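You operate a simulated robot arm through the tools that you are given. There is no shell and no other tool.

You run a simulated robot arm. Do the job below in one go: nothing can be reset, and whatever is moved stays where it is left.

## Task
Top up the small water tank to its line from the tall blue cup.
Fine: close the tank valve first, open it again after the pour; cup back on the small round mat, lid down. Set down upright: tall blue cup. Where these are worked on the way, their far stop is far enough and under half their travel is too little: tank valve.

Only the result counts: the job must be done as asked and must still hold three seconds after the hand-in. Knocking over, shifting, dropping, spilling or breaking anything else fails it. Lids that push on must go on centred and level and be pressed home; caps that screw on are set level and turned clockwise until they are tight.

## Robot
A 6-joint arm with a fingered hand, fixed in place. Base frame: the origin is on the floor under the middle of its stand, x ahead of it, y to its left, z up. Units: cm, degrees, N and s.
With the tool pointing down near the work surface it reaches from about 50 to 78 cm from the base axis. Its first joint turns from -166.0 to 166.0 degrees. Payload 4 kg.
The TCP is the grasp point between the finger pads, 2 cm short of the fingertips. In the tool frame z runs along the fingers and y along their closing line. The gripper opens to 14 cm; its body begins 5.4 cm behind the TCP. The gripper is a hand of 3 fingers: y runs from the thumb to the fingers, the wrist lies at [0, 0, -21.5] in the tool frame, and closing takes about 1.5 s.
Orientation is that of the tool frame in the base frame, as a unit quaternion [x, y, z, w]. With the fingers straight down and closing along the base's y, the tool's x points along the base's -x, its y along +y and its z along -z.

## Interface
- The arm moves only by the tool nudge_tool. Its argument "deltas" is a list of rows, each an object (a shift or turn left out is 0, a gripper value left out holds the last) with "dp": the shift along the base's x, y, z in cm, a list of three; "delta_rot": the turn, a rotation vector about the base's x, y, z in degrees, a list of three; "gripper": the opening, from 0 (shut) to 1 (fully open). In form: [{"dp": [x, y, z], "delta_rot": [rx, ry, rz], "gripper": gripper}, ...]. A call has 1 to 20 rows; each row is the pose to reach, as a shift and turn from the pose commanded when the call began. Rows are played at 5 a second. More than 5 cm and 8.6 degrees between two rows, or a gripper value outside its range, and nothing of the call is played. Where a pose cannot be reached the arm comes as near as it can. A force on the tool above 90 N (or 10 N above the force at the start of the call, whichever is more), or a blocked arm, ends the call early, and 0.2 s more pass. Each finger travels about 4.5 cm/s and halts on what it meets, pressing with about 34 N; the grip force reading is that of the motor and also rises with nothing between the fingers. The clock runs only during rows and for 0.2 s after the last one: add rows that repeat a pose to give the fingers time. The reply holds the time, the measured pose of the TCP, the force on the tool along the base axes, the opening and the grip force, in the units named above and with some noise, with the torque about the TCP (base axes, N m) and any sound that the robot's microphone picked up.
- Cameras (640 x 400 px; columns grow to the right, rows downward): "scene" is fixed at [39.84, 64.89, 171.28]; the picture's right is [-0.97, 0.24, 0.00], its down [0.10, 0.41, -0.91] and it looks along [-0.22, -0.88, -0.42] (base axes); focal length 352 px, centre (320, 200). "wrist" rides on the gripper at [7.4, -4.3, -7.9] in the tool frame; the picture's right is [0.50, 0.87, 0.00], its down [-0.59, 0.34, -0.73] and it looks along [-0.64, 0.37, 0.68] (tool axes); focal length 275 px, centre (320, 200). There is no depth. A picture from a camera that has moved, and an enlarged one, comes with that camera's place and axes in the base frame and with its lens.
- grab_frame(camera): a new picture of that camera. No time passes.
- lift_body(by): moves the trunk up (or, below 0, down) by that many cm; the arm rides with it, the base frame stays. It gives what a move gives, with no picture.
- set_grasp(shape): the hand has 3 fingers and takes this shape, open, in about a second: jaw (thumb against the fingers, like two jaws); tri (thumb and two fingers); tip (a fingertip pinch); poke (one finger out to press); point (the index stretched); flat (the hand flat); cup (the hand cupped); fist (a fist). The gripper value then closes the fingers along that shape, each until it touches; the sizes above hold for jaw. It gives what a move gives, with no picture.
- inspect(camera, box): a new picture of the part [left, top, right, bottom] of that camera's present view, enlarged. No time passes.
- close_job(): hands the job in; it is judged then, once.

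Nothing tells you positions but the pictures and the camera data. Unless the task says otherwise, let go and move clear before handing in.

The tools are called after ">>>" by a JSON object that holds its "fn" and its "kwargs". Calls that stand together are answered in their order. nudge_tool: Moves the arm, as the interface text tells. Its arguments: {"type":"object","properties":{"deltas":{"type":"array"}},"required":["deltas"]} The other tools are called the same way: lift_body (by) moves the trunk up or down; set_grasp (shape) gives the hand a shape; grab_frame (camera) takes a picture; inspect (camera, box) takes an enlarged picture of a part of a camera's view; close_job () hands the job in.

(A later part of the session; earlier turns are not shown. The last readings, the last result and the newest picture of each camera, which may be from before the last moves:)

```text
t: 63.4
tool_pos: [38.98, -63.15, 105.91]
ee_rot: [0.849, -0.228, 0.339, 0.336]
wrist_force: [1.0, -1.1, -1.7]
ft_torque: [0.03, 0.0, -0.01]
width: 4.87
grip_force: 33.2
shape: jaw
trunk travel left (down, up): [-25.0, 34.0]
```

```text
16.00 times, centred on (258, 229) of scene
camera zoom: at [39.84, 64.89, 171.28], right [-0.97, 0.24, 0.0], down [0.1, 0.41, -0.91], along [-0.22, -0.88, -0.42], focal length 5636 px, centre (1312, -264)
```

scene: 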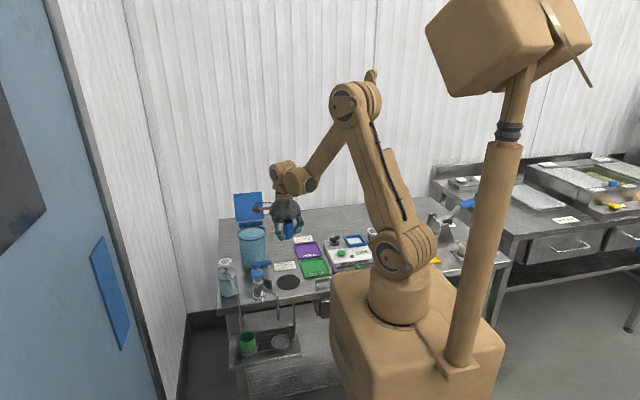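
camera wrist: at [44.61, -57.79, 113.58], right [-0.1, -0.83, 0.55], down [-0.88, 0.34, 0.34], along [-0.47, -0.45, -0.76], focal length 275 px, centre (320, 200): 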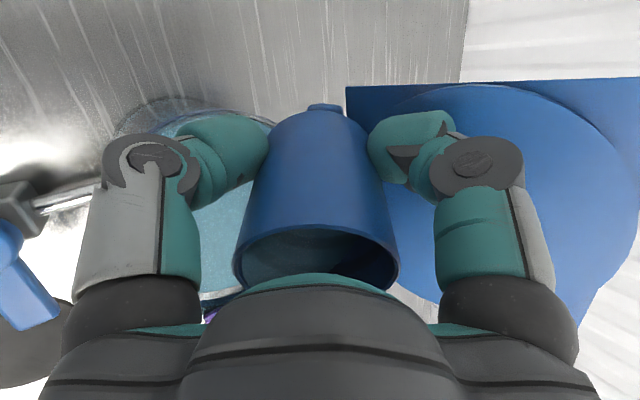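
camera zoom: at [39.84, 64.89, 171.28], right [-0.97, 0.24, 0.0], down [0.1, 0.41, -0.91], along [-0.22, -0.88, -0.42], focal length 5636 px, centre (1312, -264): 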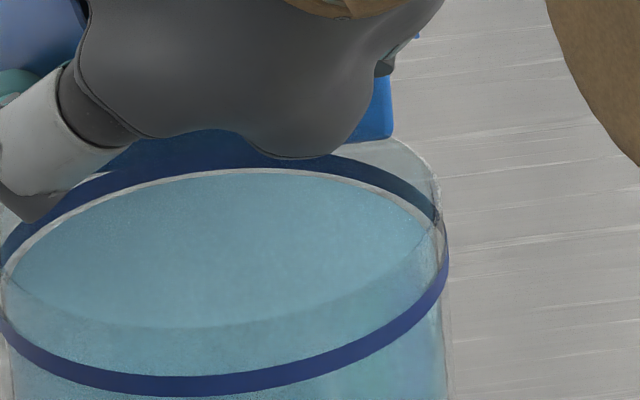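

Nearly there: only a thin bright gap remains between the water's far edge and the line. I'll go on in small steps, to 60 degrees.

>>> {"fn": "nudge_tool", "kwargs": {"deltas": [{"dp": [-0.006, 0.01, 0.07], "delta_rot": [-0.87, -0.5, 0]}, {"dp": [-0.013, 0.023, 0.14], "delta_rot": [-1.73, -1, 0]}, {"dp": [-0.02, 0.036, 0.2], "delta_rot": [-2.6, -1.5, 0]}, {"dp": [-0.02, 0.036, 0.2], "delta_rot": [-2.6, -1.5, 0]}, {"dp": [-0.02, 0.036, 0.2], "delta_rot": [-2.6, -1.5, 0]}, {"dp": [-0.02, 0.036, 0.2], "delta_rot": [-2.6, -1.5, 0]}, {"dp": [-0.02, 0.036, 0.2], "delta_rot": [-2.6, -1.5, 0]}, {"dp": [-0.02, 0.036, 0.2], "delta_rot": [-2.6, -1.5, 0]}, {"dp": [-0.02, 0.036, 0.2], "delta_rot": [-2.6, -1.5, 0]}]}}

>>> {"fn": "inspect", "kwargs": {"camera": "scene", "box": [234, 222, 274, 247]}}

>>> {"fn": "inspect", "kwargs": {"camera": "wrist", "box": [120, 100, 280, 330]}}

```text
t: 65.4
tool_pos: [38.96, -63.13, 106.19]
ee_rot: [0.837, -0.224, 0.355, 0.352]
wrist_force: [0.3, -0.5, -1.8]
ft_torque: [-0.03, 0.0, 0.0]
width: 4.88
grip_force: 34.0
shape: jaw
trunk travel left (down, up): [-25.0, 34.0]
```

```text
16.00 times, centred on (254, 234) of scene
camera zoom: at [39.84, 64.89, 171.28], right [-0.97, 0.24, 0.0], down [0.1, 0.41, -0.91], along [-0.22, -0.88, -0.42], focal length 5636 px, centre (1376, -352)
```

zoom: 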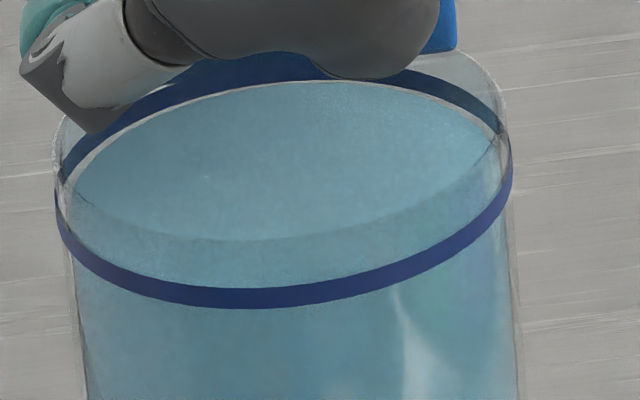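

```text
1.74 times, centred on (200, 215) of wrist
camera zoom: at [43.06, -55.17, 113.85], right [-0.22, -0.63, 0.75], down [-0.91, 0.4, 0.07], along [-0.35, -0.67, -0.66], focal length 479 px, centre (529, 174)
```

zoom: 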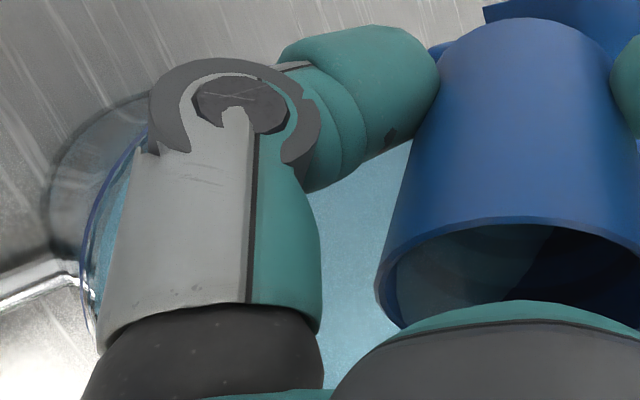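

Just about 1 mm below the line now. One more small step to 63 degrees.

>>> {"fn": "nudge_tool", "kwargs": {"deltas": [{"dp": [-0.008, 0.014, 0.07], "delta_rot": [-0.87, -0.5, 0]}, {"dp": [-0.017, 0.03, 0.14], "delta_rot": [-1.73, -1, 0]}, {"dp": [-0.025, 0.044, 0.2], "delta_rot": [-2.6, -1.5, 0]}, {"dp": [-0.025, 0.044, 0.2], "delta_rot": [-2.6, -1.5, 0]}, {"dp": [-0.025, 0.044, 0.2], "delta_rot": [-2.6, -1.5, 0]}, {"dp": [-0.025, 0.044, 0.2], "delta_rot": [-2.6, -1.5, 0]}, {"dp": [-0.025, 0.044, 0.2], "delta_rot": [-2.6, -1.5, 0]}, {"dp": [-0.025, 0.044, 0.2], "delta_rot": [-2.6, -1.5, 0]}, {"dp": [-0.025, 0.044, 0.2], "delta_rot": [-2.6, -1.5, 0]}]}}

>>> {"fn": "inspect", "kwargs": {"camera": "scene", "box": [234, 222, 274, 247]}}

```text
t: 67.4
tool_pos: [39.0, -63.11, 106.24]
ee_rot: [0.824, -0.221, 0.37, 0.368]
wrist_force: [-0.2, 0.0, -1.0]
ft_torque: [0.0, 0.0, 0.04]
width: 4.88
grip_force: 34.2
shape: jaw
trunk travel left (down, up): [-25.0, 34.0]
```

```text
16.00 times, centred on (254, 234) of scene
camera zoom: at [39.84, 64.89, 171.28], right [-0.97, 0.24, 0.0], down [0.1, 0.41, -0.91], along [-0.22, -0.88, -0.42], focal length 5636 px, centre (1376, -352)
```

zoom: 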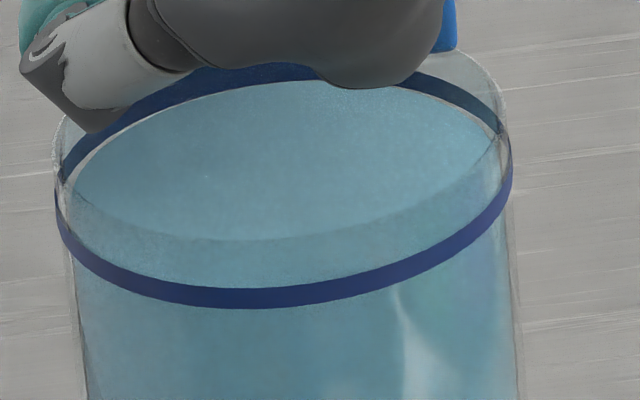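

The bright gap at the back is almost gone. One last slight tilt of two degrees to bring the level to the middle of the line.

>>> {"fn": "nudge_tool", "kwargs": {"deltas": [{"dp": [-0.01, 0.018, 0.07], "delta_rot": [-0.87, -0.5, 0]}, {"dp": [-0.02, 0.036, 0.13], "delta_rot": [-1.73, -1, 0]}, {"dp": [-0.02, 0.036, 0.13], "delta_rot": [-1.73, -1, 0]}, {"dp": [-0.02, 0.036, 0.13], "delta_rot": [-1.73, -1, 0]}, {"dp": [-0.02, 0.036, 0.13], "delta_rot": [-1.73, -1, 0]}, {"dp": [-0.02, 0.036, 0.13], "delta_rot": [-1.73, -1, 0]}, {"dp": [-0.02, 0.036, 0.13], "delta_rot": [-1.73, -1, 0]}, {"dp": [-0.02, 0.036, 0.13], "delta_rot": [-1.73, -1, 0]}]}}

>>> {"fn": "inspect", "kwargs": {"camera": "scene", "box": [234, 222, 274, 247]}}

```text
t: 69.2
tool_pos: [38.86, -63.12, 106.49]
ee_rot: [0.815, -0.219, 0.38, 0.379]
wrist_force: [-0.5, -0.1, -0.1]
ft_torque: [0.02, -0.01, 0.03]
width: 4.87
grip_force: 33.5
shape: jaw
trunk travel left (down, up): [-25.0, 34.0]
```

```text
16.00 times, centred on (254, 234) of scene
camera zoom: at [39.84, 64.89, 171.28], right [-0.97, 0.24, 0.0], down [0.1, 0.41, -0.91], along [-0.22, -0.88, -0.42], focal length 5636 px, centre (1376, -352)
```

zoom: 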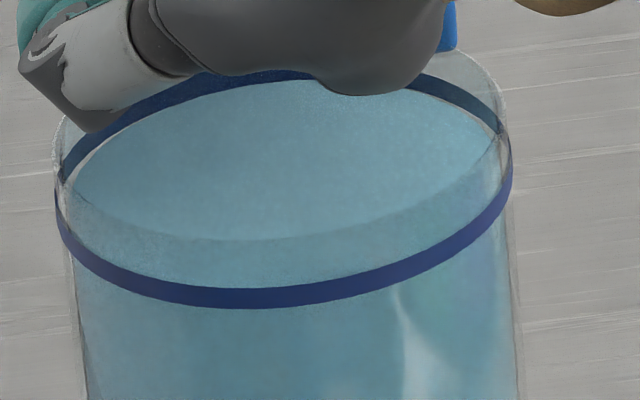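

The water has met the line at the back. I'll bring the cup upright again along the reverse path and recheck the level unobstructed.

>>> {"fn": "nudge_tool", "kwargs": {"deltas": [{"dp": [0.046, -0.08, 0], "delta_rot": [4.33, 2.5, 0]}, {"dp": [0.08, -0.14, 0], "delta_rot": [9.53, 5.5, 0]}, {"dp": [0.1, -0.17, 0], "delta_rot": [14.72, 8.5, 0]}, {"dp": [0.09, -0.15, 0], "delta_rot": [19.92, 11.5, 0]}, {"dp": [0.06, -0.1, 0], "delta_rot": [25.11, 14.5, 0]}, {"dp": [0.01, -0.02, 0.3], "delta_rot": [30.31, 17.5, 0]}, {"dp": [-0.06, 0.11, 0.8], "delta_rot": [35.5, 20.5, 0]}, {"dp": [-0.15, 0.26, 1.4], "delta_rot": [40.7, 23.5, 0]}, {"dp": [-0.26, 0.45, 2.0], "delta_rot": [45.9, 26.5, 0]}, {"dp": [-0.39, 0.68, 2.6], "delta_rot": [51.1, 29.5, 0]}, {"dp": [-0.53, 0.93, 3.0], "delta_rot": [56.29, 32.5, 0]}, {"dp": [-0.53, 0.93, 3.0], "delta_rot": [56.29, 32.5, 0]}]}}

>>> {"fn": "inspect", "kwargs": {"camera": "scene", "box": [234, 222, 274, 247]}}

>>> {"fn": "grab_frame", "kwargs": {"camera": "wrist"}}

>>> {"fn": "grab_frame", "kwargs": {"camera": "scene"}}

```text
t: 71.8
tool_pos: [38.36, -62.09, 109.33]
ee_rot: [0.966, -0.259, 0.0, -0.002]
wrist_force: [0.5, 0.1, -0.6]
ft_torque: [0.0, -0.01, -0.01]
width: 4.88
grip_force: 33.8
shape: jaw
trunk travel left (down, up): [-25.0, 34.0]
```

```text
16.00 times, centred on (254, 234) of scene
camera zoom: at [39.84, 64.89, 171.28], right [-0.97, 0.24, 0.0], down [0.1, 0.41, -0.91], along [-0.22, -0.88, -0.42], focal length 5636 px, centre (1376, -352)
```

zoom: 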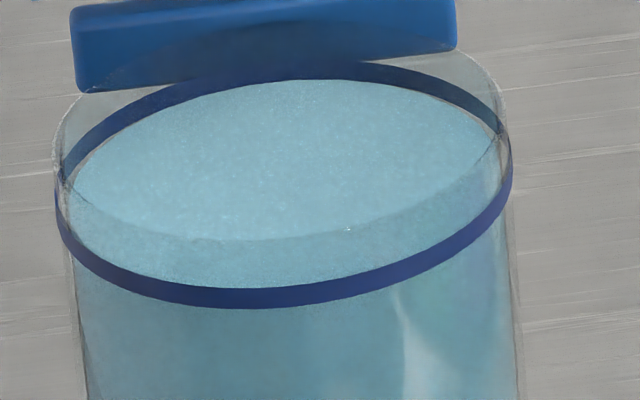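

```text
taken
camera wrist: at [47.05, -61.95, 117.32], right [0.0, -1.0, 0.0], down [-0.68, 0.0, 0.73], along [-0.73, 0.0, -0.68], focal length 275 px, centre (320, 200)
```

wrist: 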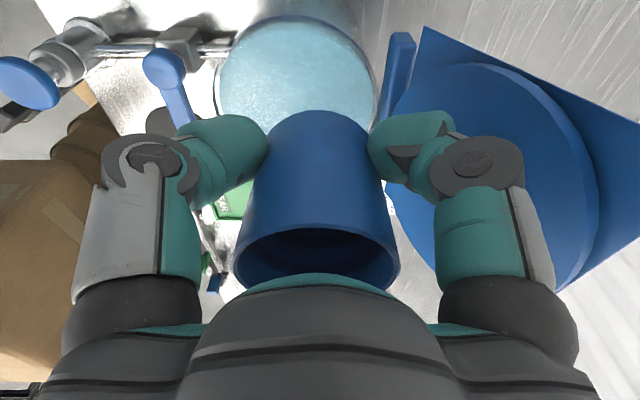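

```text
taken
```

scene: 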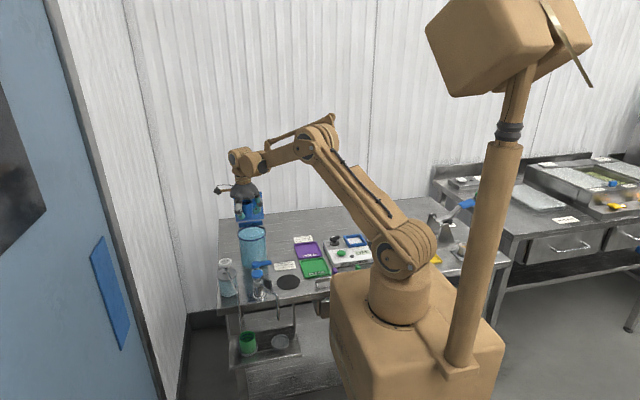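

The water surface now meets the line all round, and no spill is visible. Next I carry the cup back over the mat, upright.

>>> {"fn": "nudge_tool", "kwargs": {"deltas": [{"dp": [-0.3, 0.4, 0]}, {"dp": [-0.8, 1.1, 0]}, {"dp": [-1.5, 2.1, 0]}, {"dp": [-2.4, 3.4, 0]}, {"dp": [-3.4, 4.9, 0]}, {"dp": [-4.4, 6.3, 0]}, {"dp": [-5.4, 7.7, 0]}, {"dp": [-6.4, 9.1, 0]}, {"dp": [-7.4, 10.6, 0]}, {"dp": [-8.4, 12.0, 0]}, {"dp": [-9.4, 13.4, 0]}, {"dp": [-10.4, 14.9, 0]}, {"dp": [-11.3, 16.1, 0]}, {"dp": [-12.0, 17.1, 0]}, {"dp": [-12.5, 17.9, 0]}, {"dp": [-12.9, 18.3, 0]}, {"dp": [-12.9, 18.3, 0]}]}}

>>> {"fn": "grab_frame", "kwargs": {"camera": "wrist"}}

>>> {"fn": "inspect", "kwargs": {"camera": "scene", "box": [235, 200, 325, 305]}}

```text
t: 75.4
tool_pos: [25.46, -43.94, 109.56]
ee_rot: [0.966, -0.26, 0.0, -0.001]
wrist_force: [-0.5, 0.0, -0.4]
ft_torque: [-0.01, 0.03, 0.02]
width: 4.89
grip_force: 34.0
shape: jaw
trunk travel left (down, up): [-25.0, 34.0]
```

```text
taken
camera wrist: at [34.13, -43.72, 117.43], right [0.0, -1.0, 0.0], down [-0.68, 0.0, 0.73], along [-0.73, 0.0, -0.68], focal length 275 px, centre (320, 200)
```

wrist: 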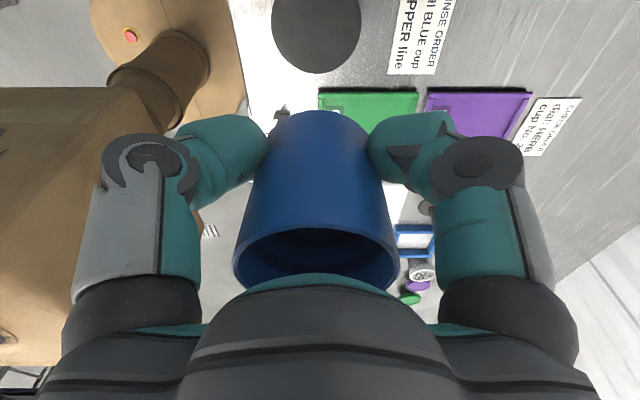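

```text
3.81 times, centred on (280, 252) of scene
camera zoom: at [39.84, 64.89, 171.28], right [-0.97, 0.24, 0.0], down [0.1, 0.41, -0.91], along [-0.22, -0.88, -0.42], focal length 1342 px, centre (472, 0)
```

zoom: 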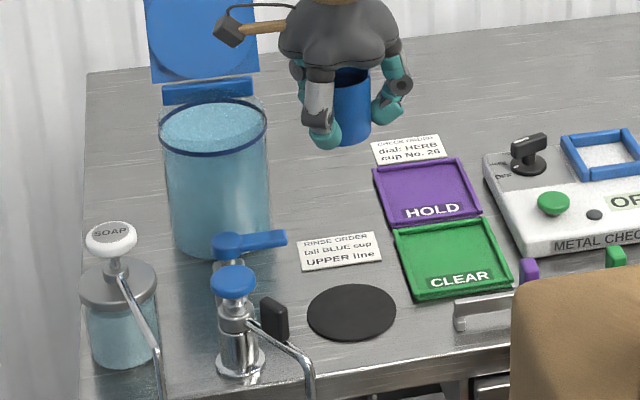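

The mat is directly below. Lowering the cup back onto it, slowing near contact.

>>> {"fn": "nudge_tool", "kwargs": {"deltas": [{"dp": [0, 0.05, -0.6]}, {"dp": [0, 0.1, -1.8]}, {"dp": [0, 0.1, -3.5]}, {"dp": [0, 0.1, -5.5]}, {"dp": [0, 0.1, -7.5]}, {"dp": [0, 0.1, -9.5]}, {"dp": [0, 0.1, -11.5]}, {"dp": [0, 0.1, -13.5]}, {"dp": [0, 0.1, -15.3]}, {"dp": [0, 0.1, -16.8]}, {"dp": [0, 0.1, -18]}, {"dp": [0, 0.1, -18.8]}, {"dp": [0, 0.1, -19.4]}, {"dp": [0, 0.1, -19.8]}, {"dp": [0, 0.1, -20.05]}, {"dp": [0, 0.1, -20.05]}]}}

>>> {"fn": "inspect", "kwargs": {"camera": "scene", "box": [245, 240, 315, 300]}}

>>> {"fn": "grab_frame", "kwargs": {"camera": "wrist"}}

```text
t: 78.8
tool_pos: [25.42, -43.73, 89.32]
ee_rot: [0.966, -0.259, 0.0, 0.0]
wrist_force: [0.0, 0.7, -0.8]
ft_torque: [0.01, -0.03, 0.03]
width: 4.85
grip_force: 34.1
shape: jaw
trunk travel left (down, up): [-25.0, 34.0]
```

```text
6.67 times, centred on (280, 270) of scene
camera zoom: at [39.84, 64.89, 171.28], right [-0.97, 0.24, 0.0], down [0.1, 0.41, -0.91], along [-0.22, -0.88, -0.42], focal length 2348 px, centre (587, -267)
```

zoom: 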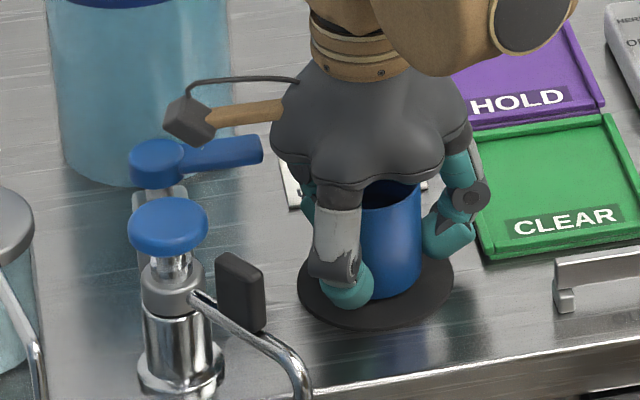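

```text
taken
camera wrist: at [34.12, -43.53, 97.31], right [0.0, -1.0, 0.0], down [-0.68, 0.0, 0.73], along [-0.73, 0.0, -0.68], focal length 275 px, centre (320, 200)
```

wrist: 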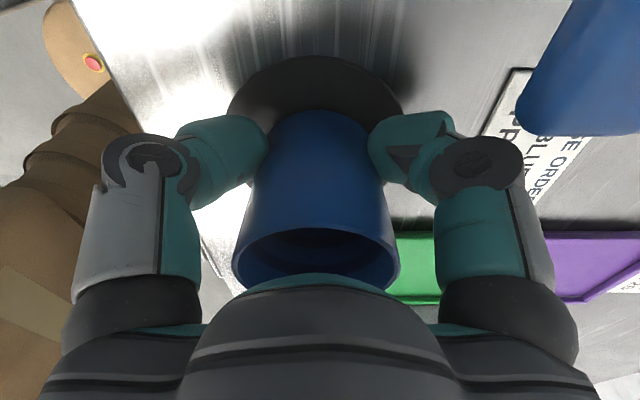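

The cup is over its old spot, about a quarter centimetre above the mat. Lowering that last bit.

>>> {"fn": "nudge_tool", "kwargs": {"deltas": [{"dp": [0, 0, -0.1]}, {"dp": [0, 0, -0.18]}, {"dp": [0, 0, -0.25]}, {"dp": [0, 0, -0.25]}]}}

>>> {"fn": "grab_frame", "kwargs": {"camera": "wrist"}}

```text
t: 79.8
tool_pos: [25.58, -43.76, 88.97]
ee_rot: [0.966, -0.259, 0.0, -0.001]
wrist_force: [-0.3, 0.0, -0.9]
ft_torque: [0.02, -0.01, 0.01]
width: 4.83
grip_force: 34.0
shape: jaw
trunk travel left (down, up): [-25.0, 34.0]
```

```text
taken
camera wrist: at [34.16, -43.55, 97.04], right [0.0, -1.0, 0.0], down [-0.68, 0.0, 0.73], along [-0.73, 0.0, -0.68], focal length 275 px, centre (320, 200)
```

wrist: 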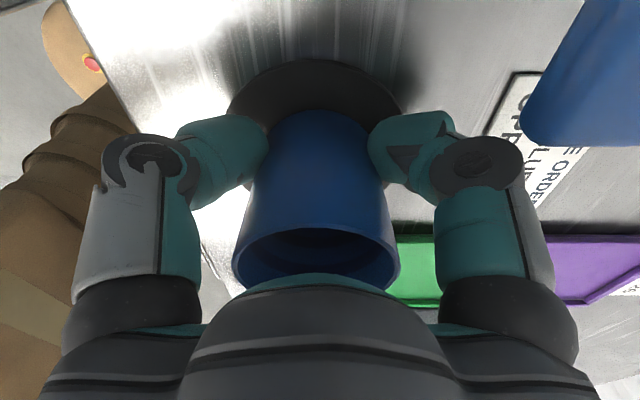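

Back at exactly the grip height. I'll open the fingers gently to the same half-open width as before, keeping clear of the lever.

>>> {"fn": "nudge_tool", "kwargs": {"deltas": [{"dp": [0, 0, -0.05], "gripper": 0.36}, {"dp": [0, 0, -0.05], "gripper": 0.4}, {"dp": [0, 0, -0.05], "gripper": 0.45}, {"dp": [0, 0, -0.05], "gripper": 0.5}, {"dp": [0, 0, -0.05], "gripper": 0.55}, {"dp": [0, 0, -0.05], "gripper": 0.55}, {"dp": [0, 0, -0.05], "gripper": 0.55}]}}

>>> {"fn": "grab_frame", "kwargs": {"camera": "wrist"}}

>>> {"fn": "inspect", "kwargs": {"camera": "scene", "box": [245, 240, 315, 300]}}

```text
t: 81.4
tool_pos: [25.51, -43.73, 88.94]
ee_rot: [0.966, -0.26, 0.0, -0.002]
wrist_force: [0.4, -0.8, 0.1]
ft_torque: [0.0, 0.05, 0.0]
width: 7.67
grip_force: 0.0
shape: jaw
trunk travel left (down, up): [-25.0, 34.0]
```

```text
taken
camera wrist: at [34.21, -43.54, 97.01], right [0.0, -1.0, 0.0], down [-0.68, 0.0, 0.73], along [-0.73, 0.0, -0.68], focal length 275 px, centre (320, 200)
```

wrist: 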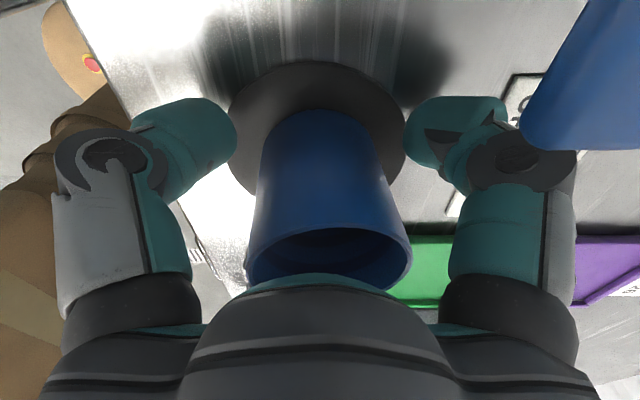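

```text
6.67 times, centred on (280, 270) of scene
camera zoom: at [39.84, 64.89, 171.28], right [-0.97, 0.24, 0.0], down [0.1, 0.41, -0.91], along [-0.22, -0.88, -0.42], focal length 2348 px, centre (587, -267)
```

zoom: 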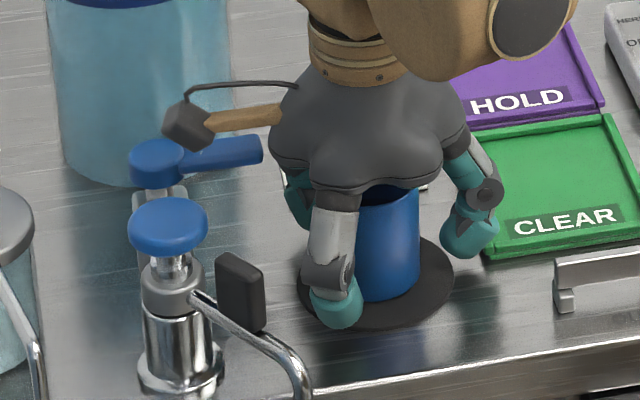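

The cup stands on the mat, released. Rising straight up clear of it.

>>> {"fn": "nudge_tool", "kwargs": {"deltas": [{"dp": [0, -0.15, 1]}, {"dp": [0, -0.2, 3]}, {"dp": [0, -0.2, 5]}, {"dp": [0, -0.2, 8]}, {"dp": [0, -0.2, 12]}, {"dp": [0, -0.2, 16]}, {"dp": [0, -0.2, 20]}, {"dp": [0, -0.2, 22]}, {"dp": [0, -0.2, 22]}]}}

>>> {"fn": "grab_frame", "kwargs": {"camera": "wrist"}}

>>> {"fn": "inspect", "kwargs": {"camera": "scene", "box": [225, 220, 325, 305]}}

```text
t: 83.4
tool_pos: [25.35, -43.87, 111.16]
ee_rot: [0.966, -0.259, 0.001, -0.001]
wrist_force: [0.0, 0.5, 0.5]
ft_torque: [-0.02, 0.0, -0.01]
width: 7.67
grip_force: 0.0
shape: jaw
trunk travel left (down, up): [-25.0, 34.0]
```

```text
taken
camera wrist: at [34.03, -43.69, 119.1], right [0.0, -1.0, 0.0], down [-0.68, 0.0, 0.73], along [-0.73, 0.0, -0.68], focal length 275 px, centre (320, 200)
```

wrist: 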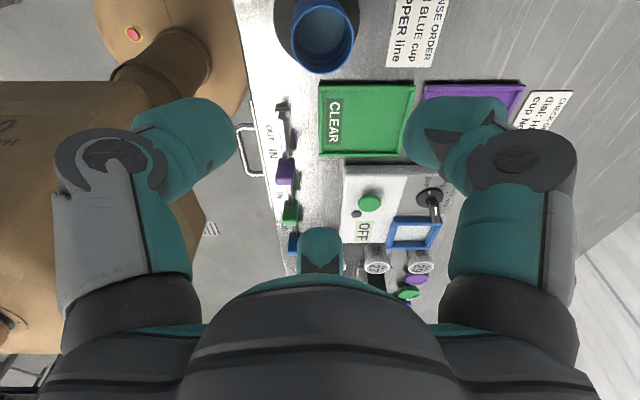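

```text
4.71 times, centred on (275, 262) of scene
camera zoom: at [39.84, 64.89, 171.28], right [-0.97, 0.24, 0.0], down [0.1, 0.41, -0.91], along [-0.22, -0.88, -0.42], focal length 1658 px, centre (532, -94)
```

zoom: 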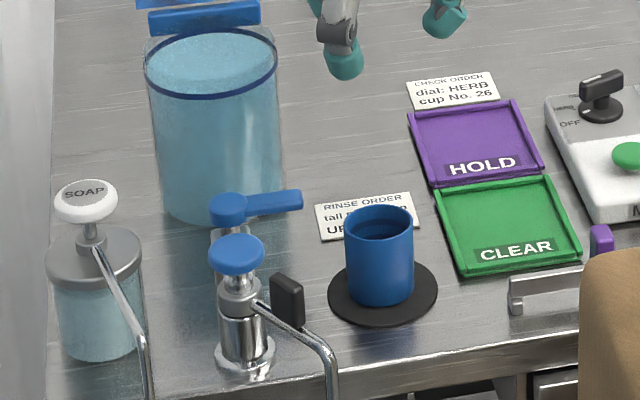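

The cup stands upright on its mat. Next I reopen the valve: I'll turn the hand so one finger points +x again and move it to the tank side of the lever, high up first.

>>> {"fn": "nudge_tool", "kwargs": {"deltas": [{"dp": [0, -0.9, 0], "delta_rot": [0, 0, 8], "gripper": 0.7}, {"dp": [0, -1.8, 0], "delta_rot": [0, 0, 16], "gripper": 0.85}, {"dp": [0, -2.7, 0], "delta_rot": [0, 0, 24], "gripper": 1}, {"dp": [0, -3.6, 0], "delta_rot": [0, 0, 32], "gripper": 1}, {"dp": [0, -4.6, 0], "delta_rot": [0, 0, 40], "gripper": 1}, {"dp": [0, -5.6, 0], "delta_rot": [0, 0, 48], "gripper": 1}, {"dp": [-0.1, -6.8, 0], "delta_rot": [0, 0, 56], "gripper": 1}, {"dp": [-0.1, -7.8, 0], "delta_rot": [0, 0, 64], "gripper": 1}, {"dp": [-0.1, -8.6, 0], "delta_rot": [0, 0, 70], "gripper": 1}, {"dp": [-0.1, -8.6, 0], "delta_rot": [0, 0, 70], "gripper": 1}]}}

>>> {"fn": "grab_frame", "kwargs": {"camera": "wrist"}}

```text
t: 85.6
tool_pos: [25.37, -52.39, 111.11]
ee_rot: [0.94, 0.341, 0.0, -0.001]
wrist_force: [0.4, -0.7, -0.2]
ft_torque: [0.01, 0.02, 0.02]
width: 13.99
grip_force: 0.1
shape: jaw
trunk travel left (down, up): [-25.0, 34.0]
```

```text
taken
camera wrist: at [28.43, -44.21, 119.07], right [0.94, -0.34, 0.0], down [-0.23, -0.64, 0.73], along [-0.25, -0.69, -0.68], focal length 275 px, centre (320, 200)
```

wrist: 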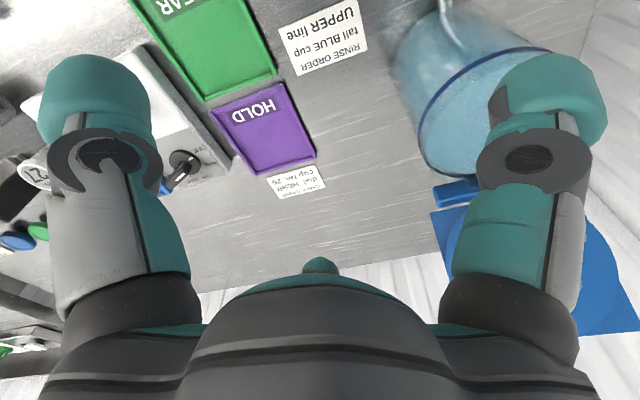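

Well placed. Lowering so the finger stands between the lever and the tank.

>>> {"fn": "nudge_tool", "kwargs": {"deltas": [{"dp": [-0.1, -0.1, -4]}, {"dp": [-0.1, -0.1, -8]}, {"dp": [-0.1, -0.1, -11]}, {"dp": [-0.1, -0.1, -14]}, {"dp": [-0.1, -0.1, -16]}, {"dp": [-0.1, -0.1, -17.5]}, {"dp": [-0.1, -0.1, -19.1]}, {"dp": [-0.1, -0.1, -19.1]}]}}

>>> {"fn": "inspect", "kwargs": {"camera": "scene", "box": [235, 240, 315, 300]}}

>>> {"fn": "grab_frame", "kwargs": {"camera": "wrist"}}

```text
t: 87.4
tool_pos: [25.24, -52.74, 92.08]
ee_rot: [0.94, 0.342, 0.0, 0.0]
wrist_force: [0.6, -0.1, 0.1]
ft_torque: [-0.03, 0.0, 0.03]
width: 13.98
grip_force: 0.1
shape: jaw
trunk travel left (down, up): [-25.0, 34.0]
```

```text
6.67 times, centred on (275, 270) of scene
camera zoom: at [39.84, 64.89, 171.28], right [-0.97, 0.24, 0.0], down [0.1, 0.41, -0.91], along [-0.22, -0.88, -0.42], focal length 2348 px, centre (620, -267)
```

zoom: 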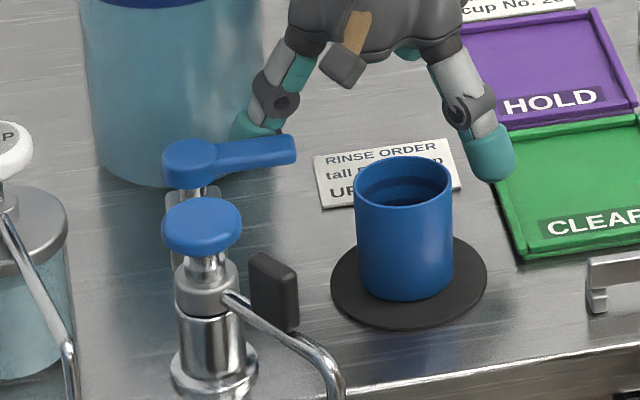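

```text
taken
camera wrist: at [28.31, -44.41, 99.96], right [0.94, -0.34, 0.0], down [-0.23, -0.64, 0.73], along [-0.25, -0.69, -0.68], focal length 275 px, centre (320, 200)
```

wrist: 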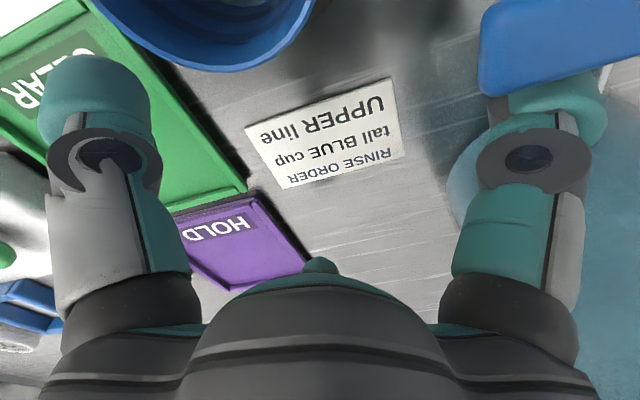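

The finger stands behind the lever, clear of tank and cup. Pushing the lever back toward open along its arc.

>>> {"fn": "nudge_tool", "kwargs": {"deltas": [{"dp": [-0.1, 0.55, 0]}, {"dp": [-0.25, 0.95, 0]}, {"dp": [-0.35, 1.3, 0]}, {"dp": [-0.5, 1.7, 0]}, {"dp": [-0.6, 2.05, 0]}, {"dp": [-0.6, 2.45, 0]}, {"dp": [-0.6, 2.85, 0]}, {"dp": [-0.6, 3.25, 0]}, {"dp": [-0.6, 3.65, 0]}, {"dp": [-0.6, 3.65, 0]}]}}

>>> {"fn": "inspect", "kwargs": {"camera": "scene", "box": [235, 240, 315, 300]}}

```text
t: 89.6
tool_pos: [24.6, -49.07, 92.01]
ee_rot: [0.94, 0.341, 0.0, -0.001]
wrist_force: [-0.9, -1.8, -0.8]
ft_torque: [-0.02, 0.05, -0.16]
width: 14.0
grip_force: 0.1
shape: jaw
trunk travel left (down, up): [-25.0, 34.0]
```

```text
6.67 times, centred on (275, 270) of scene
camera zoom: at [39.84, 64.89, 171.28], right [-0.97, 0.24, 0.0], down [0.1, 0.41, -0.91], along [-0.22, -0.88, -0.42], focal length 2348 px, centre (620, -267)
```

zoom: 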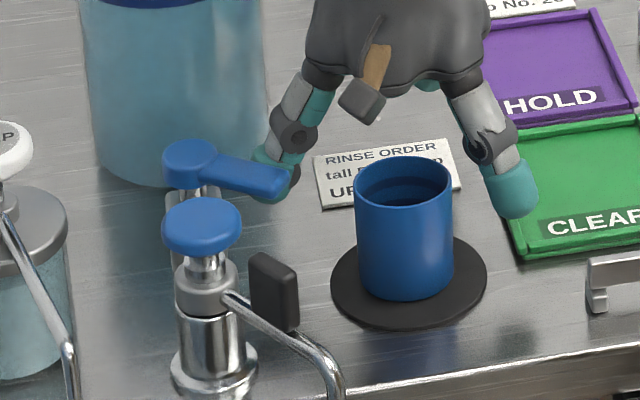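

The lever follows. Continuing the arc to the open stop.

>>> {"fn": "nudge_tool", "kwargs": {"deltas": [{"dp": [0.1, 0.4, 0]}, {"dp": [0.25, 0.8, 0]}, {"dp": [0.4, 1.15, 0]}, {"dp": [0.6, 1.5, 0]}, {"dp": [0.8, 1.8, 0]}, {"dp": [1.05, 2.1, 0]}, {"dp": [1.3, 2.4, 0]}, {"dp": [1.6, 2.65, 0]}, {"dp": [2.0, 2.9, 0]}, {"dp": [2.3, 3.1, 0]}, {"dp": [2.3, 3.1, 0]}]}}

>>> {"fn": "inspect", "kwargs": {"camera": "scene", "box": [235, 240, 315, 300]}}

>>> {"fn": "grab_frame", "kwargs": {"camera": "wrist"}}

```text
t: 92.0
tool_pos: [26.87, -45.91, 91.89]
ee_rot: [0.94, 0.341, 0.0, 0.0]
wrist_force: [-1.1, 0.2, -1.2]
ft_torque: [-0.01, 0.01, -0.03]
width: 14.01
grip_force: 0.0
shape: jaw
trunk travel left (down, up): [-25.0, 34.0]
```

```text
6.67 times, centred on (275, 270) of scene
camera zoom: at [39.84, 64.89, 171.28], right [-0.97, 0.24, 0.0], down [0.1, 0.41, -0.91], along [-0.22, -0.88, -0.42], focal length 2348 px, centre (620, -267)
```

zoom: 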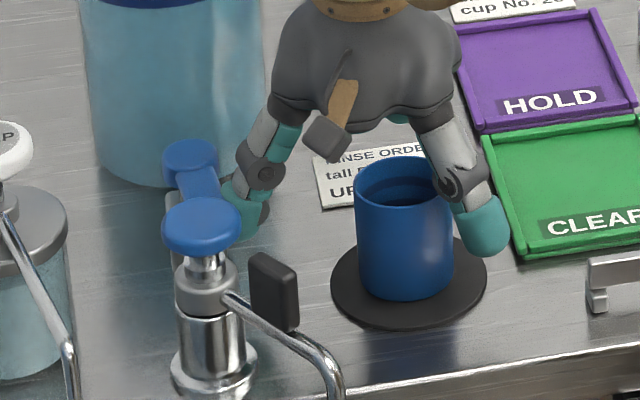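

```text
taken
camera wrist: at [30.03, -37.7, 99.98], right [0.94, -0.34, 0.0], down [-0.23, -0.64, 0.73], along [-0.25, -0.69, -0.68], focal length 275 px, centre (320, 200)
```

wrist: 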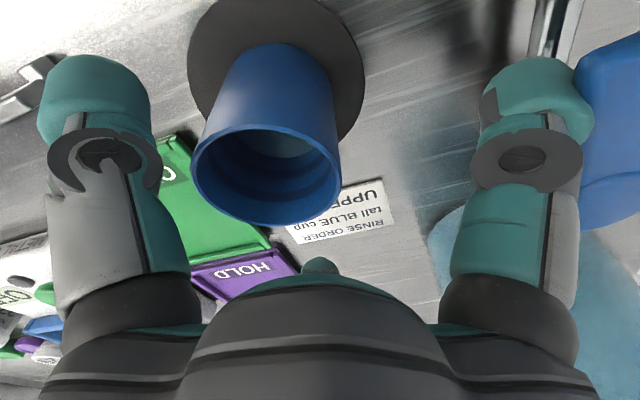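

Nearly aligned with the pipe. Pushing the last bit until the force shows the open stop.

>>> {"fn": "nudge_tool", "kwargs": {"deltas": [{"dp": [0.3, 0.1, 0]}, {"dp": [0.6, 0.15, 0]}, {"dp": [0.9, 0.15, 0]}, {"dp": [1.2, 0.15, 0]}, {"dp": [1.5, 0.15, 0]}, {"dp": [1.5, 0.15, 0]}]}}

>>> {"fn": "inspect", "kwargs": {"camera": "scene", "box": [235, 240, 315, 300]}}

```text
t: 93.4
tool_pos: [28.26, -45.83, 91.98]
ee_rot: [0.94, 0.34, 0.001, -0.001]
wrist_force: [-13.1, -0.6, 1.4]
ft_torque: [-0.01, -0.15, 0.17]
width: 14.01
grip_force: 0.0
shape: jaw
trunk travel left (down, up): [-25.0, 34.0]
```

```text
6.67 times, centred on (275, 270) of scene
camera zoom: at [39.84, 64.89, 171.28], right [-0.97, 0.24, 0.0], down [0.1, 0.41, -0.91], along [-0.22, -0.88, -0.42], focal length 2348 px, centre (620, -267)
```

zoom: 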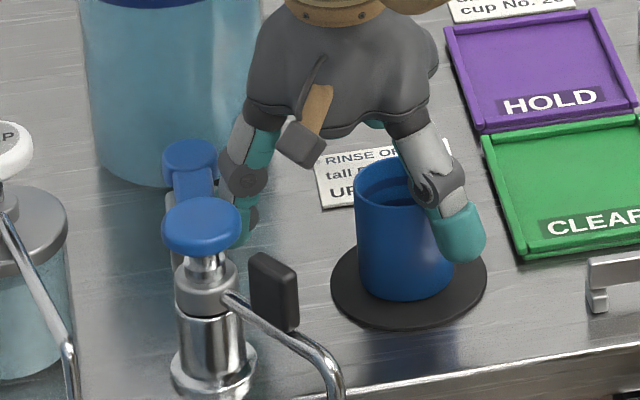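

The lever is back in line with the pipe and the force built up, so it is at its open stop. Backing off and rising.

>>> {"fn": "nudge_tool", "kwargs": {"deltas": [{"dp": [-0.7, 0, 0]}, {"dp": [-1.4, 0, 0]}, {"dp": [-1.8, 0, 0]}, {"dp": [-1.8, 0, 3]}, {"dp": [-1.8, 0, 7]}, {"dp": [-1.8, 0, 11]}, {"dp": [-1.8, 0, 15]}, {"dp": [-1.8, 0, 19]}, {"dp": [-1.8, 0, 22]}, {"dp": [-1.8, 0, 22]}]}}

>>> {"fn": "inspect", "kwargs": {"camera": "scene", "box": [225, 225, 325, 305]}}

>>> {"fn": "inspect", "kwargs": {"camera": "scene", "box": [234, 222, 274, 247]}}

>>> {"fn": "inspect", "kwargs": {"camera": "scene", "box": [225, 185, 281, 235]}}

```text
t: 95.6
tool_pos: [26.73, -45.83, 114.2]
ee_rot: [0.94, 0.342, -0.001, -0.003]
wrist_force: [-0.2, -0.4, -0.3]
ft_torque: [0.01, 0.0, 0.02]
width: 14.01
grip_force: 0.0
shape: jaw
trunk travel left (down, up): [-25.0, 34.0]
```

```text
5.00 times, centred on (275, 265) of scene
camera zoom: at [39.84, 64.89, 171.28], right [-0.97, 0.24, 0.0], down [0.1, 0.41, -0.91], along [-0.22, -0.88, -0.42], focal length 1761 px, centre (545, -125)
```

zoom: 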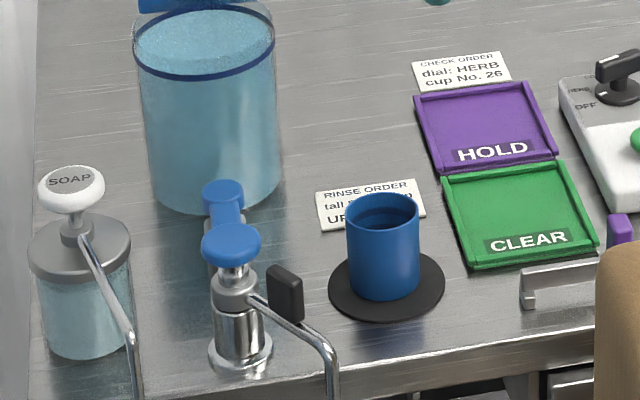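

```text
16.00 times, centred on (254, 234) of scene
camera zoom: at [39.84, 64.89, 171.28], right [-0.97, 0.24, 0.0], down [0.1, 0.41, -0.91], along [-0.22, -0.88, -0.42], focal length 5636 px, centre (1376, -352)
```

zoom: 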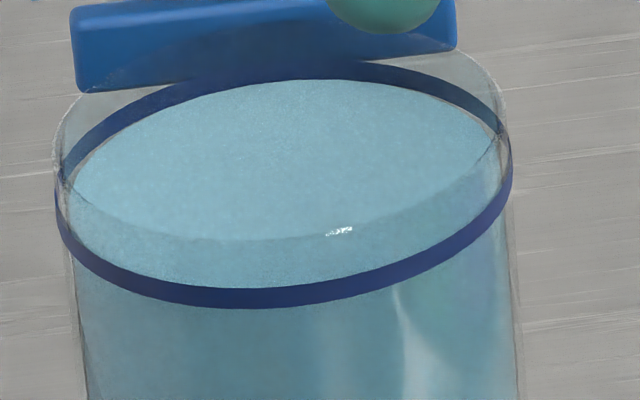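

```text
8.00 times, centred on (253, 210) of scene
camera zoom: at [39.84, 64.89, 171.28], right [-0.97, 0.24, 0.0], down [0.1, 0.41, -0.91], along [-0.22, -0.88, -0.42], focal length 2818 px, centre (856, 120)
```

zoom: 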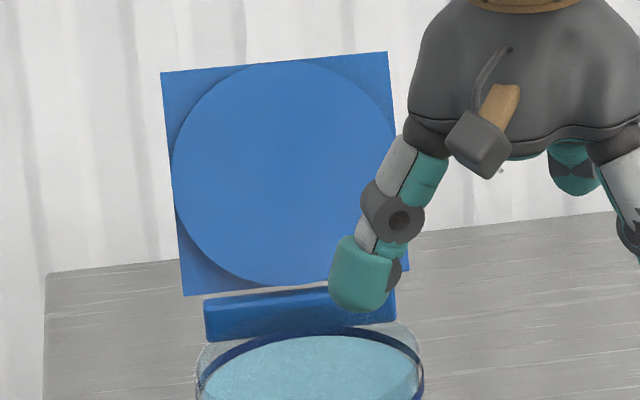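

Valve open, level still at the line, cup upright on its mat. For the lid I plan to reach behind its left (-x) edge with one finger and pull it forward; first I raise the trunk for better reach.

>>> {"fn": "lift_body", "kwargs": {"by": 15}}

>>> {"fn": "nudge_tool", "kwargs": {"deltas": [{"dp": [-1, -1, 0], "delta_rot": [0, 0, 8]}, {"dp": [-2, -2, 0], "delta_rot": [0, 0, 16]}, {"dp": [-3, -4, 0], "delta_rot": [0, 0, 24]}, {"dp": [-4, -6, 0], "delta_rot": [0, 0, 32]}, {"dp": [-5, -8, 0], "delta_rot": [0, 0, 40]}, {"dp": [-6, -10, 0], "delta_rot": [0, 0, 48]}, {"dp": [-6.3, -12, 0], "delta_rot": [0, 0, 56]}, {"dp": [-6.3, -14, 0], "delta_rot": [0, 0, 64]}, {"dp": [-6.3, -16, 0], "delta_rot": [0, 0, 72]}, {"dp": [-6.3, -18, 0], "delta_rot": [0, 0, 80]}, {"dp": [-6.3, -20, 0], "delta_rot": [0, 0, 88]}, {"dp": [-6.3, -22, 0], "delta_rot": [0, 0, 96]}, {"dp": [-6.3, -24, 0], "delta_rot": [0, 0, 104]}, {"dp": [-6.3, -24, 0], "delta_rot": [0, 0, 110]}, {"dp": [-6.3, -24, 0], "delta_rot": [0, 0, 110]}]}}

>>> {"fn": "grab_frame", "kwargs": {"camera": "wrist"}}

>>> {"fn": "grab_frame", "kwargs": {"camera": "scene"}}

```text
t: 97.3
tool_pos: [26.84, -45.75, 129.02]
ee_rot: [0.94, 0.341, 0.0, -0.001]
wrist_force: [0.6, 0.1, -0.8]
ft_torque: [-0.02, -0.01, -0.01]
width: 13.99
grip_force: 0.1
shape: jaw
trunk travel left (down, up): [-40.0, 19.0]
```

```text
t: 100.5
tool_pos: [20.53, -69.88, 129.14]
ee_rot: [0.26, 0.966, -0.001, -0.001]
wrist_force: [0.4, -0.4, 0.6]
ft_torque: [0.0, -0.02, 0.0]
width: 13.96
grip_force: 0.1
shape: jaw
trunk travel left (down, up): [-40.0, 19.0]
```

```text
taken
camera wrist: at [12.14, -69.58, 137.05], right [0.0, 1.0, 0.0], down [0.68, 0.0, 0.73], along [0.73, 0.0, -0.68], focal length 275 px, centre (320, 200)
```

wrist: 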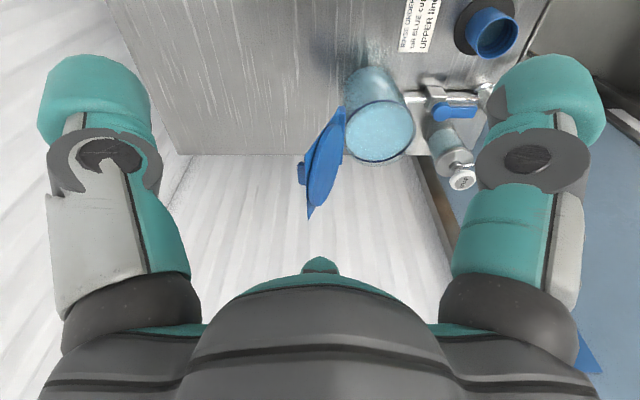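

```text
taken
```

scene: 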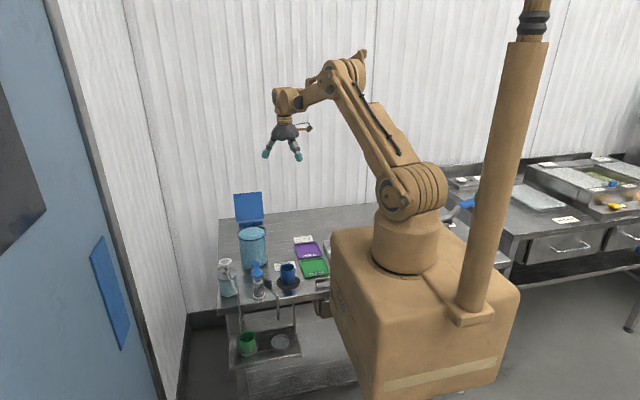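

This is a fine side-on view of the open lid. Enlarging it to measure the lid's edge and any handle behind it.

>>> {"fn": "inspect", "kwargs": {"camera": "wrist", "box": [270, 60, 430, 230]}}

```text
2.35 times, centred on (350, 145) of wrist
camera zoom: at [12.14, -69.58, 137.05], right [0.0, 1.0, 0.0], down [0.68, 0.0, 0.73], along [0.73, 0.0, -0.68], focal length 648 px, centre (249, 329)
```

zoom: 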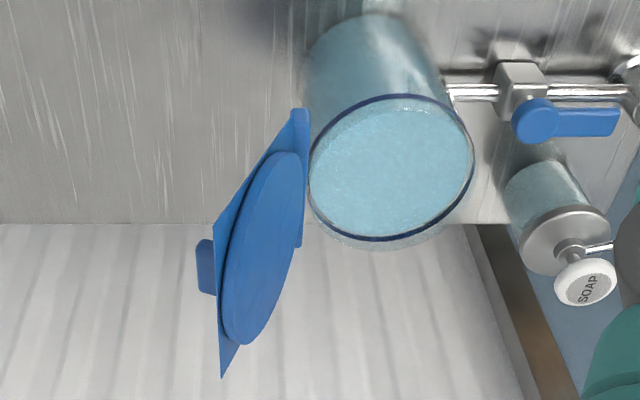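

The lid leans back about 22 degrees (top edge near y -71, z 112.4) with a knob on its back. I'll lower the hand to the left of it, finger tip behind the lid plane but not yet under it.

>>> {"fn": "nudge_tool", "kwargs": {"deltas": [{"dp": [-0.5, -1.5, -4]}, {"dp": [-0.5, -3.2, -8]}, {"dp": [-0.5, -3.2, -12]}, {"dp": [-0.5, -3.2, -16]}, {"dp": [-0.5, -3.2, -19]}, {"dp": [-0.5, -3.2, -22]}, {"dp": [-0.5, -3.2, -24]}, {"dp": [-0.5, -3.2, -24]}]}}

>>> {"fn": "grab_frame", "kwargs": {"camera": "wrist"}}

>>> {"fn": "inspect", "kwargs": {"camera": "scene", "box": [225, 175, 325, 245]}}

```text
t: 102.3
tool_pos: [19.83, -72.9, 105.02]
ee_rot: [0.26, 0.966, -0.001, 0.0]
wrist_force: [0.0, -0.2, -0.6]
ft_torque: [0.04, -0.05, -0.02]
width: 14.02
grip_force: 0.0
shape: jaw
trunk travel left (down, up): [-40.0, 19.0]
```

```text
taken
camera wrist: at [11.5, -72.63, 113.04], right [0.0, 1.0, 0.0], down [0.68, 0.0, 0.73], along [0.73, 0.0, -0.68], focal length 275 px, centre (320, 200)
```

wrist: 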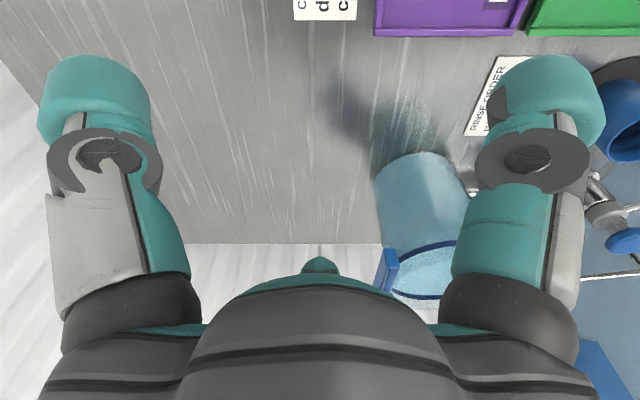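

```text
5.71 times, centred on (275, 210) of scene
camera zoom: at [39.84, 64.89, 171.28], right [-0.97, 0.24, 0.0], down [0.1, 0.41, -0.91], along [-0.22, -0.88, -0.42], focal length 2013 px, centre (577, 143)
```

zoom: 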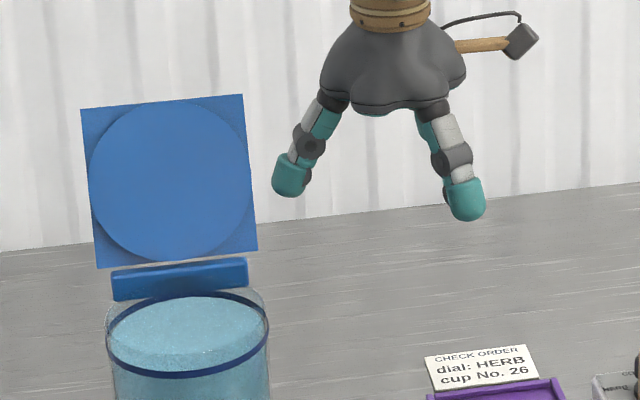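

I'll zoom on the lid's edge from here to confirm its lean before sliding in behind it.

>>> {"fn": "inspect", "kwargs": {"camera": "wrist", "box": [320, 220, 480, 320]}}

>>> {"fn": "inspect", "kwargs": {"camera": "scene", "box": [225, 185, 285, 235]}}

```text
4.00 times, centred on (400, 270) of wrist
camera zoom: at [11.5, -72.63, 113.04], right [0.0, 1.0, 0.0], down [0.68, 0.0, 0.73], along [0.73, 0.0, -0.68], focal length 1101 px, centre (0, -80)
```

zoom: 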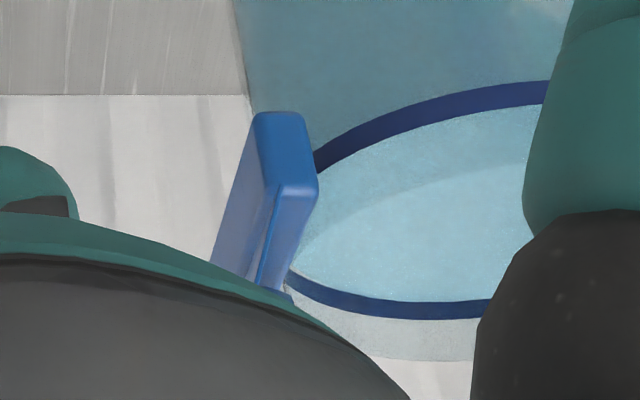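

```text
8.00 times, centred on (255, 210) of scene
camera zoom: at [39.84, 64.89, 171.28], right [-0.97, 0.24, 0.0], down [0.1, 0.41, -0.91], along [-0.22, -0.88, -0.42], focal length 2818 px, centre (840, 120)
```

zoom: 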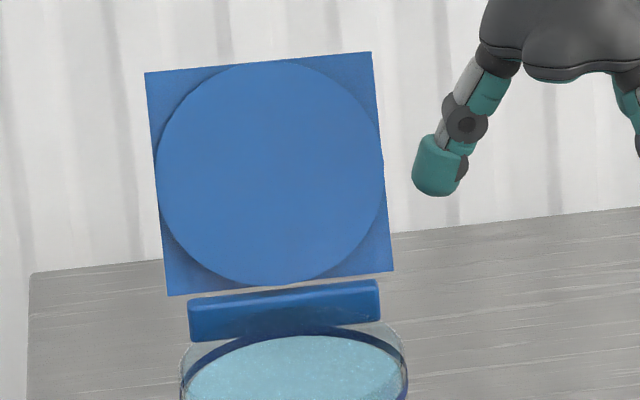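

The lid's left edge is clear of the finger's path by over a centimetre. Sliding the finger in behind the lid.

>>> {"fn": "nudge_tool", "kwargs": {"deltas": [{"dp": [1, 0, 0]}, {"dp": [2, 0, 0]}, {"dp": [3, 0, 0]}, {"dp": [4, 0, 0]}, {"dp": [4.8, 0, 0]}, {"dp": [4.8, 0, 0]}]}}

>>> {"fn": "inspect", "kwargs": {"camera": "scene", "box": [225, 185, 285, 235]}}

>>> {"fn": "grab_frame", "kwargs": {"camera": "wrist"}}

```text
t: 103.8
tool_pos: [24.6, -72.2, 105.58]
ee_rot: [0.26, 0.966, -0.002, -0.001]
wrist_force: [-0.5, -0.4, -0.1]
ft_torque: [0.01, 0.0, 0.02]
width: 13.98
grip_force: 0.0
shape: jaw
out of reach, approached as far as the arm can: row 3, 4, 5, 6
trunk travel left (down, up): [-40.0, 19.0]
```

```text
8.00 times, centred on (255, 210) of scene
camera zoom: at [39.84, 64.89, 171.28], right [-0.97, 0.24, 0.0], down [0.1, 0.41, -0.91], along [-0.22, -0.88, -0.42], focal length 2818 px, centre (840, 120)
```

zoom: 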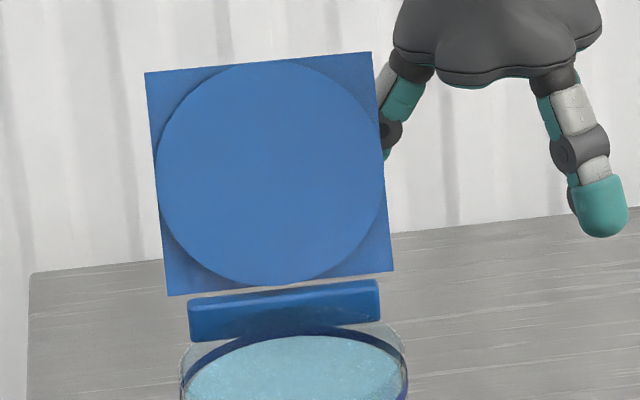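

```text
taken
camera wrist: at [16.1, -71.88, 113.55], right [0.0, 1.0, 0.0], down [0.68, 0.0, 0.73], along [0.73, 0.0, -0.68], focal length 275 px, centre (320, 200)
```

wrist: 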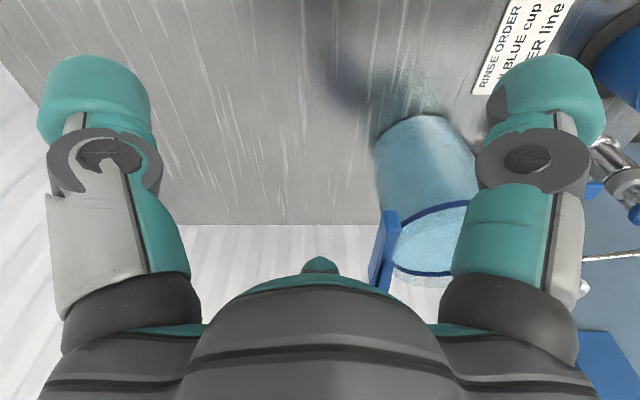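

The finger is now behind the lid's left part. Pulling gently toward the robot side to raise the lid.

>>> {"fn": "nudge_tool", "kwargs": {"deltas": [{"dp": [0.2, 0.5, 0]}, {"dp": [0.3, 1.0, 0]}, {"dp": [0.4, 1.5, 0]}, {"dp": [0.5, 2.0, 0]}, {"dp": [0.5, 2.5, 0]}, {"dp": [0.5, 2.5, 0]}]}}

>>> {"fn": "inspect", "kwargs": {"camera": "scene", "box": [225, 185, 285, 235]}}

>>> {"fn": "grab_frame", "kwargs": {"camera": "wrist"}}

```text
t: 105.2
tool_pos: [25.0, -69.66, 105.57]
ee_rot: [0.26, 0.966, -0.001, -0.001]
wrist_force: [-0.3, 0.3, -0.7]
ft_torque: [0.04, -0.01, -0.02]
width: 14.0
grip_force: 0.2
shape: jaw
trunk travel left (down, up): [-40.0, 19.0]
```

```text
8.00 times, centred on (255, 210) of scene
camera zoom: at [39.84, 64.89, 171.28], right [-0.97, 0.24, 0.0], down [0.1, 0.41, -0.91], along [-0.22, -0.88, -0.42], focal length 2818 px, centre (840, 120)
```

zoom: 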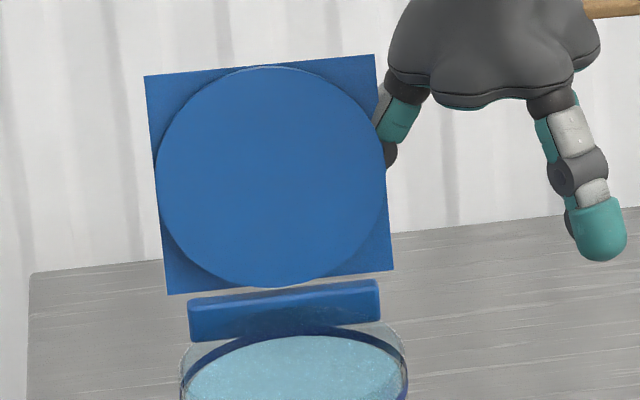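

```text
taken
camera wrist: at [16.62, -69.41, 113.5], right [0.0, 1.0, 0.0], down [0.68, 0.0, 0.73], along [0.73, 0.0, -0.68], focal length 275 px, centre (320, 200)
```

wrist: 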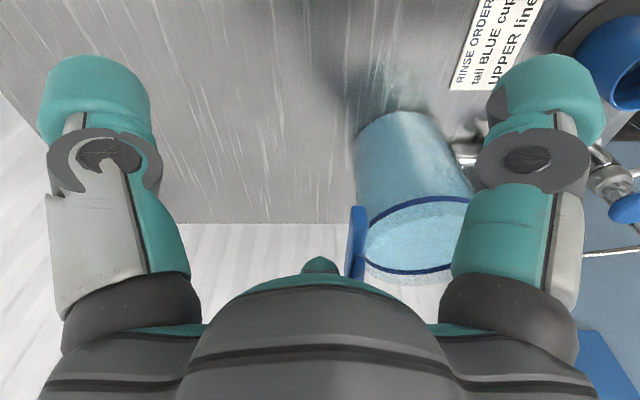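

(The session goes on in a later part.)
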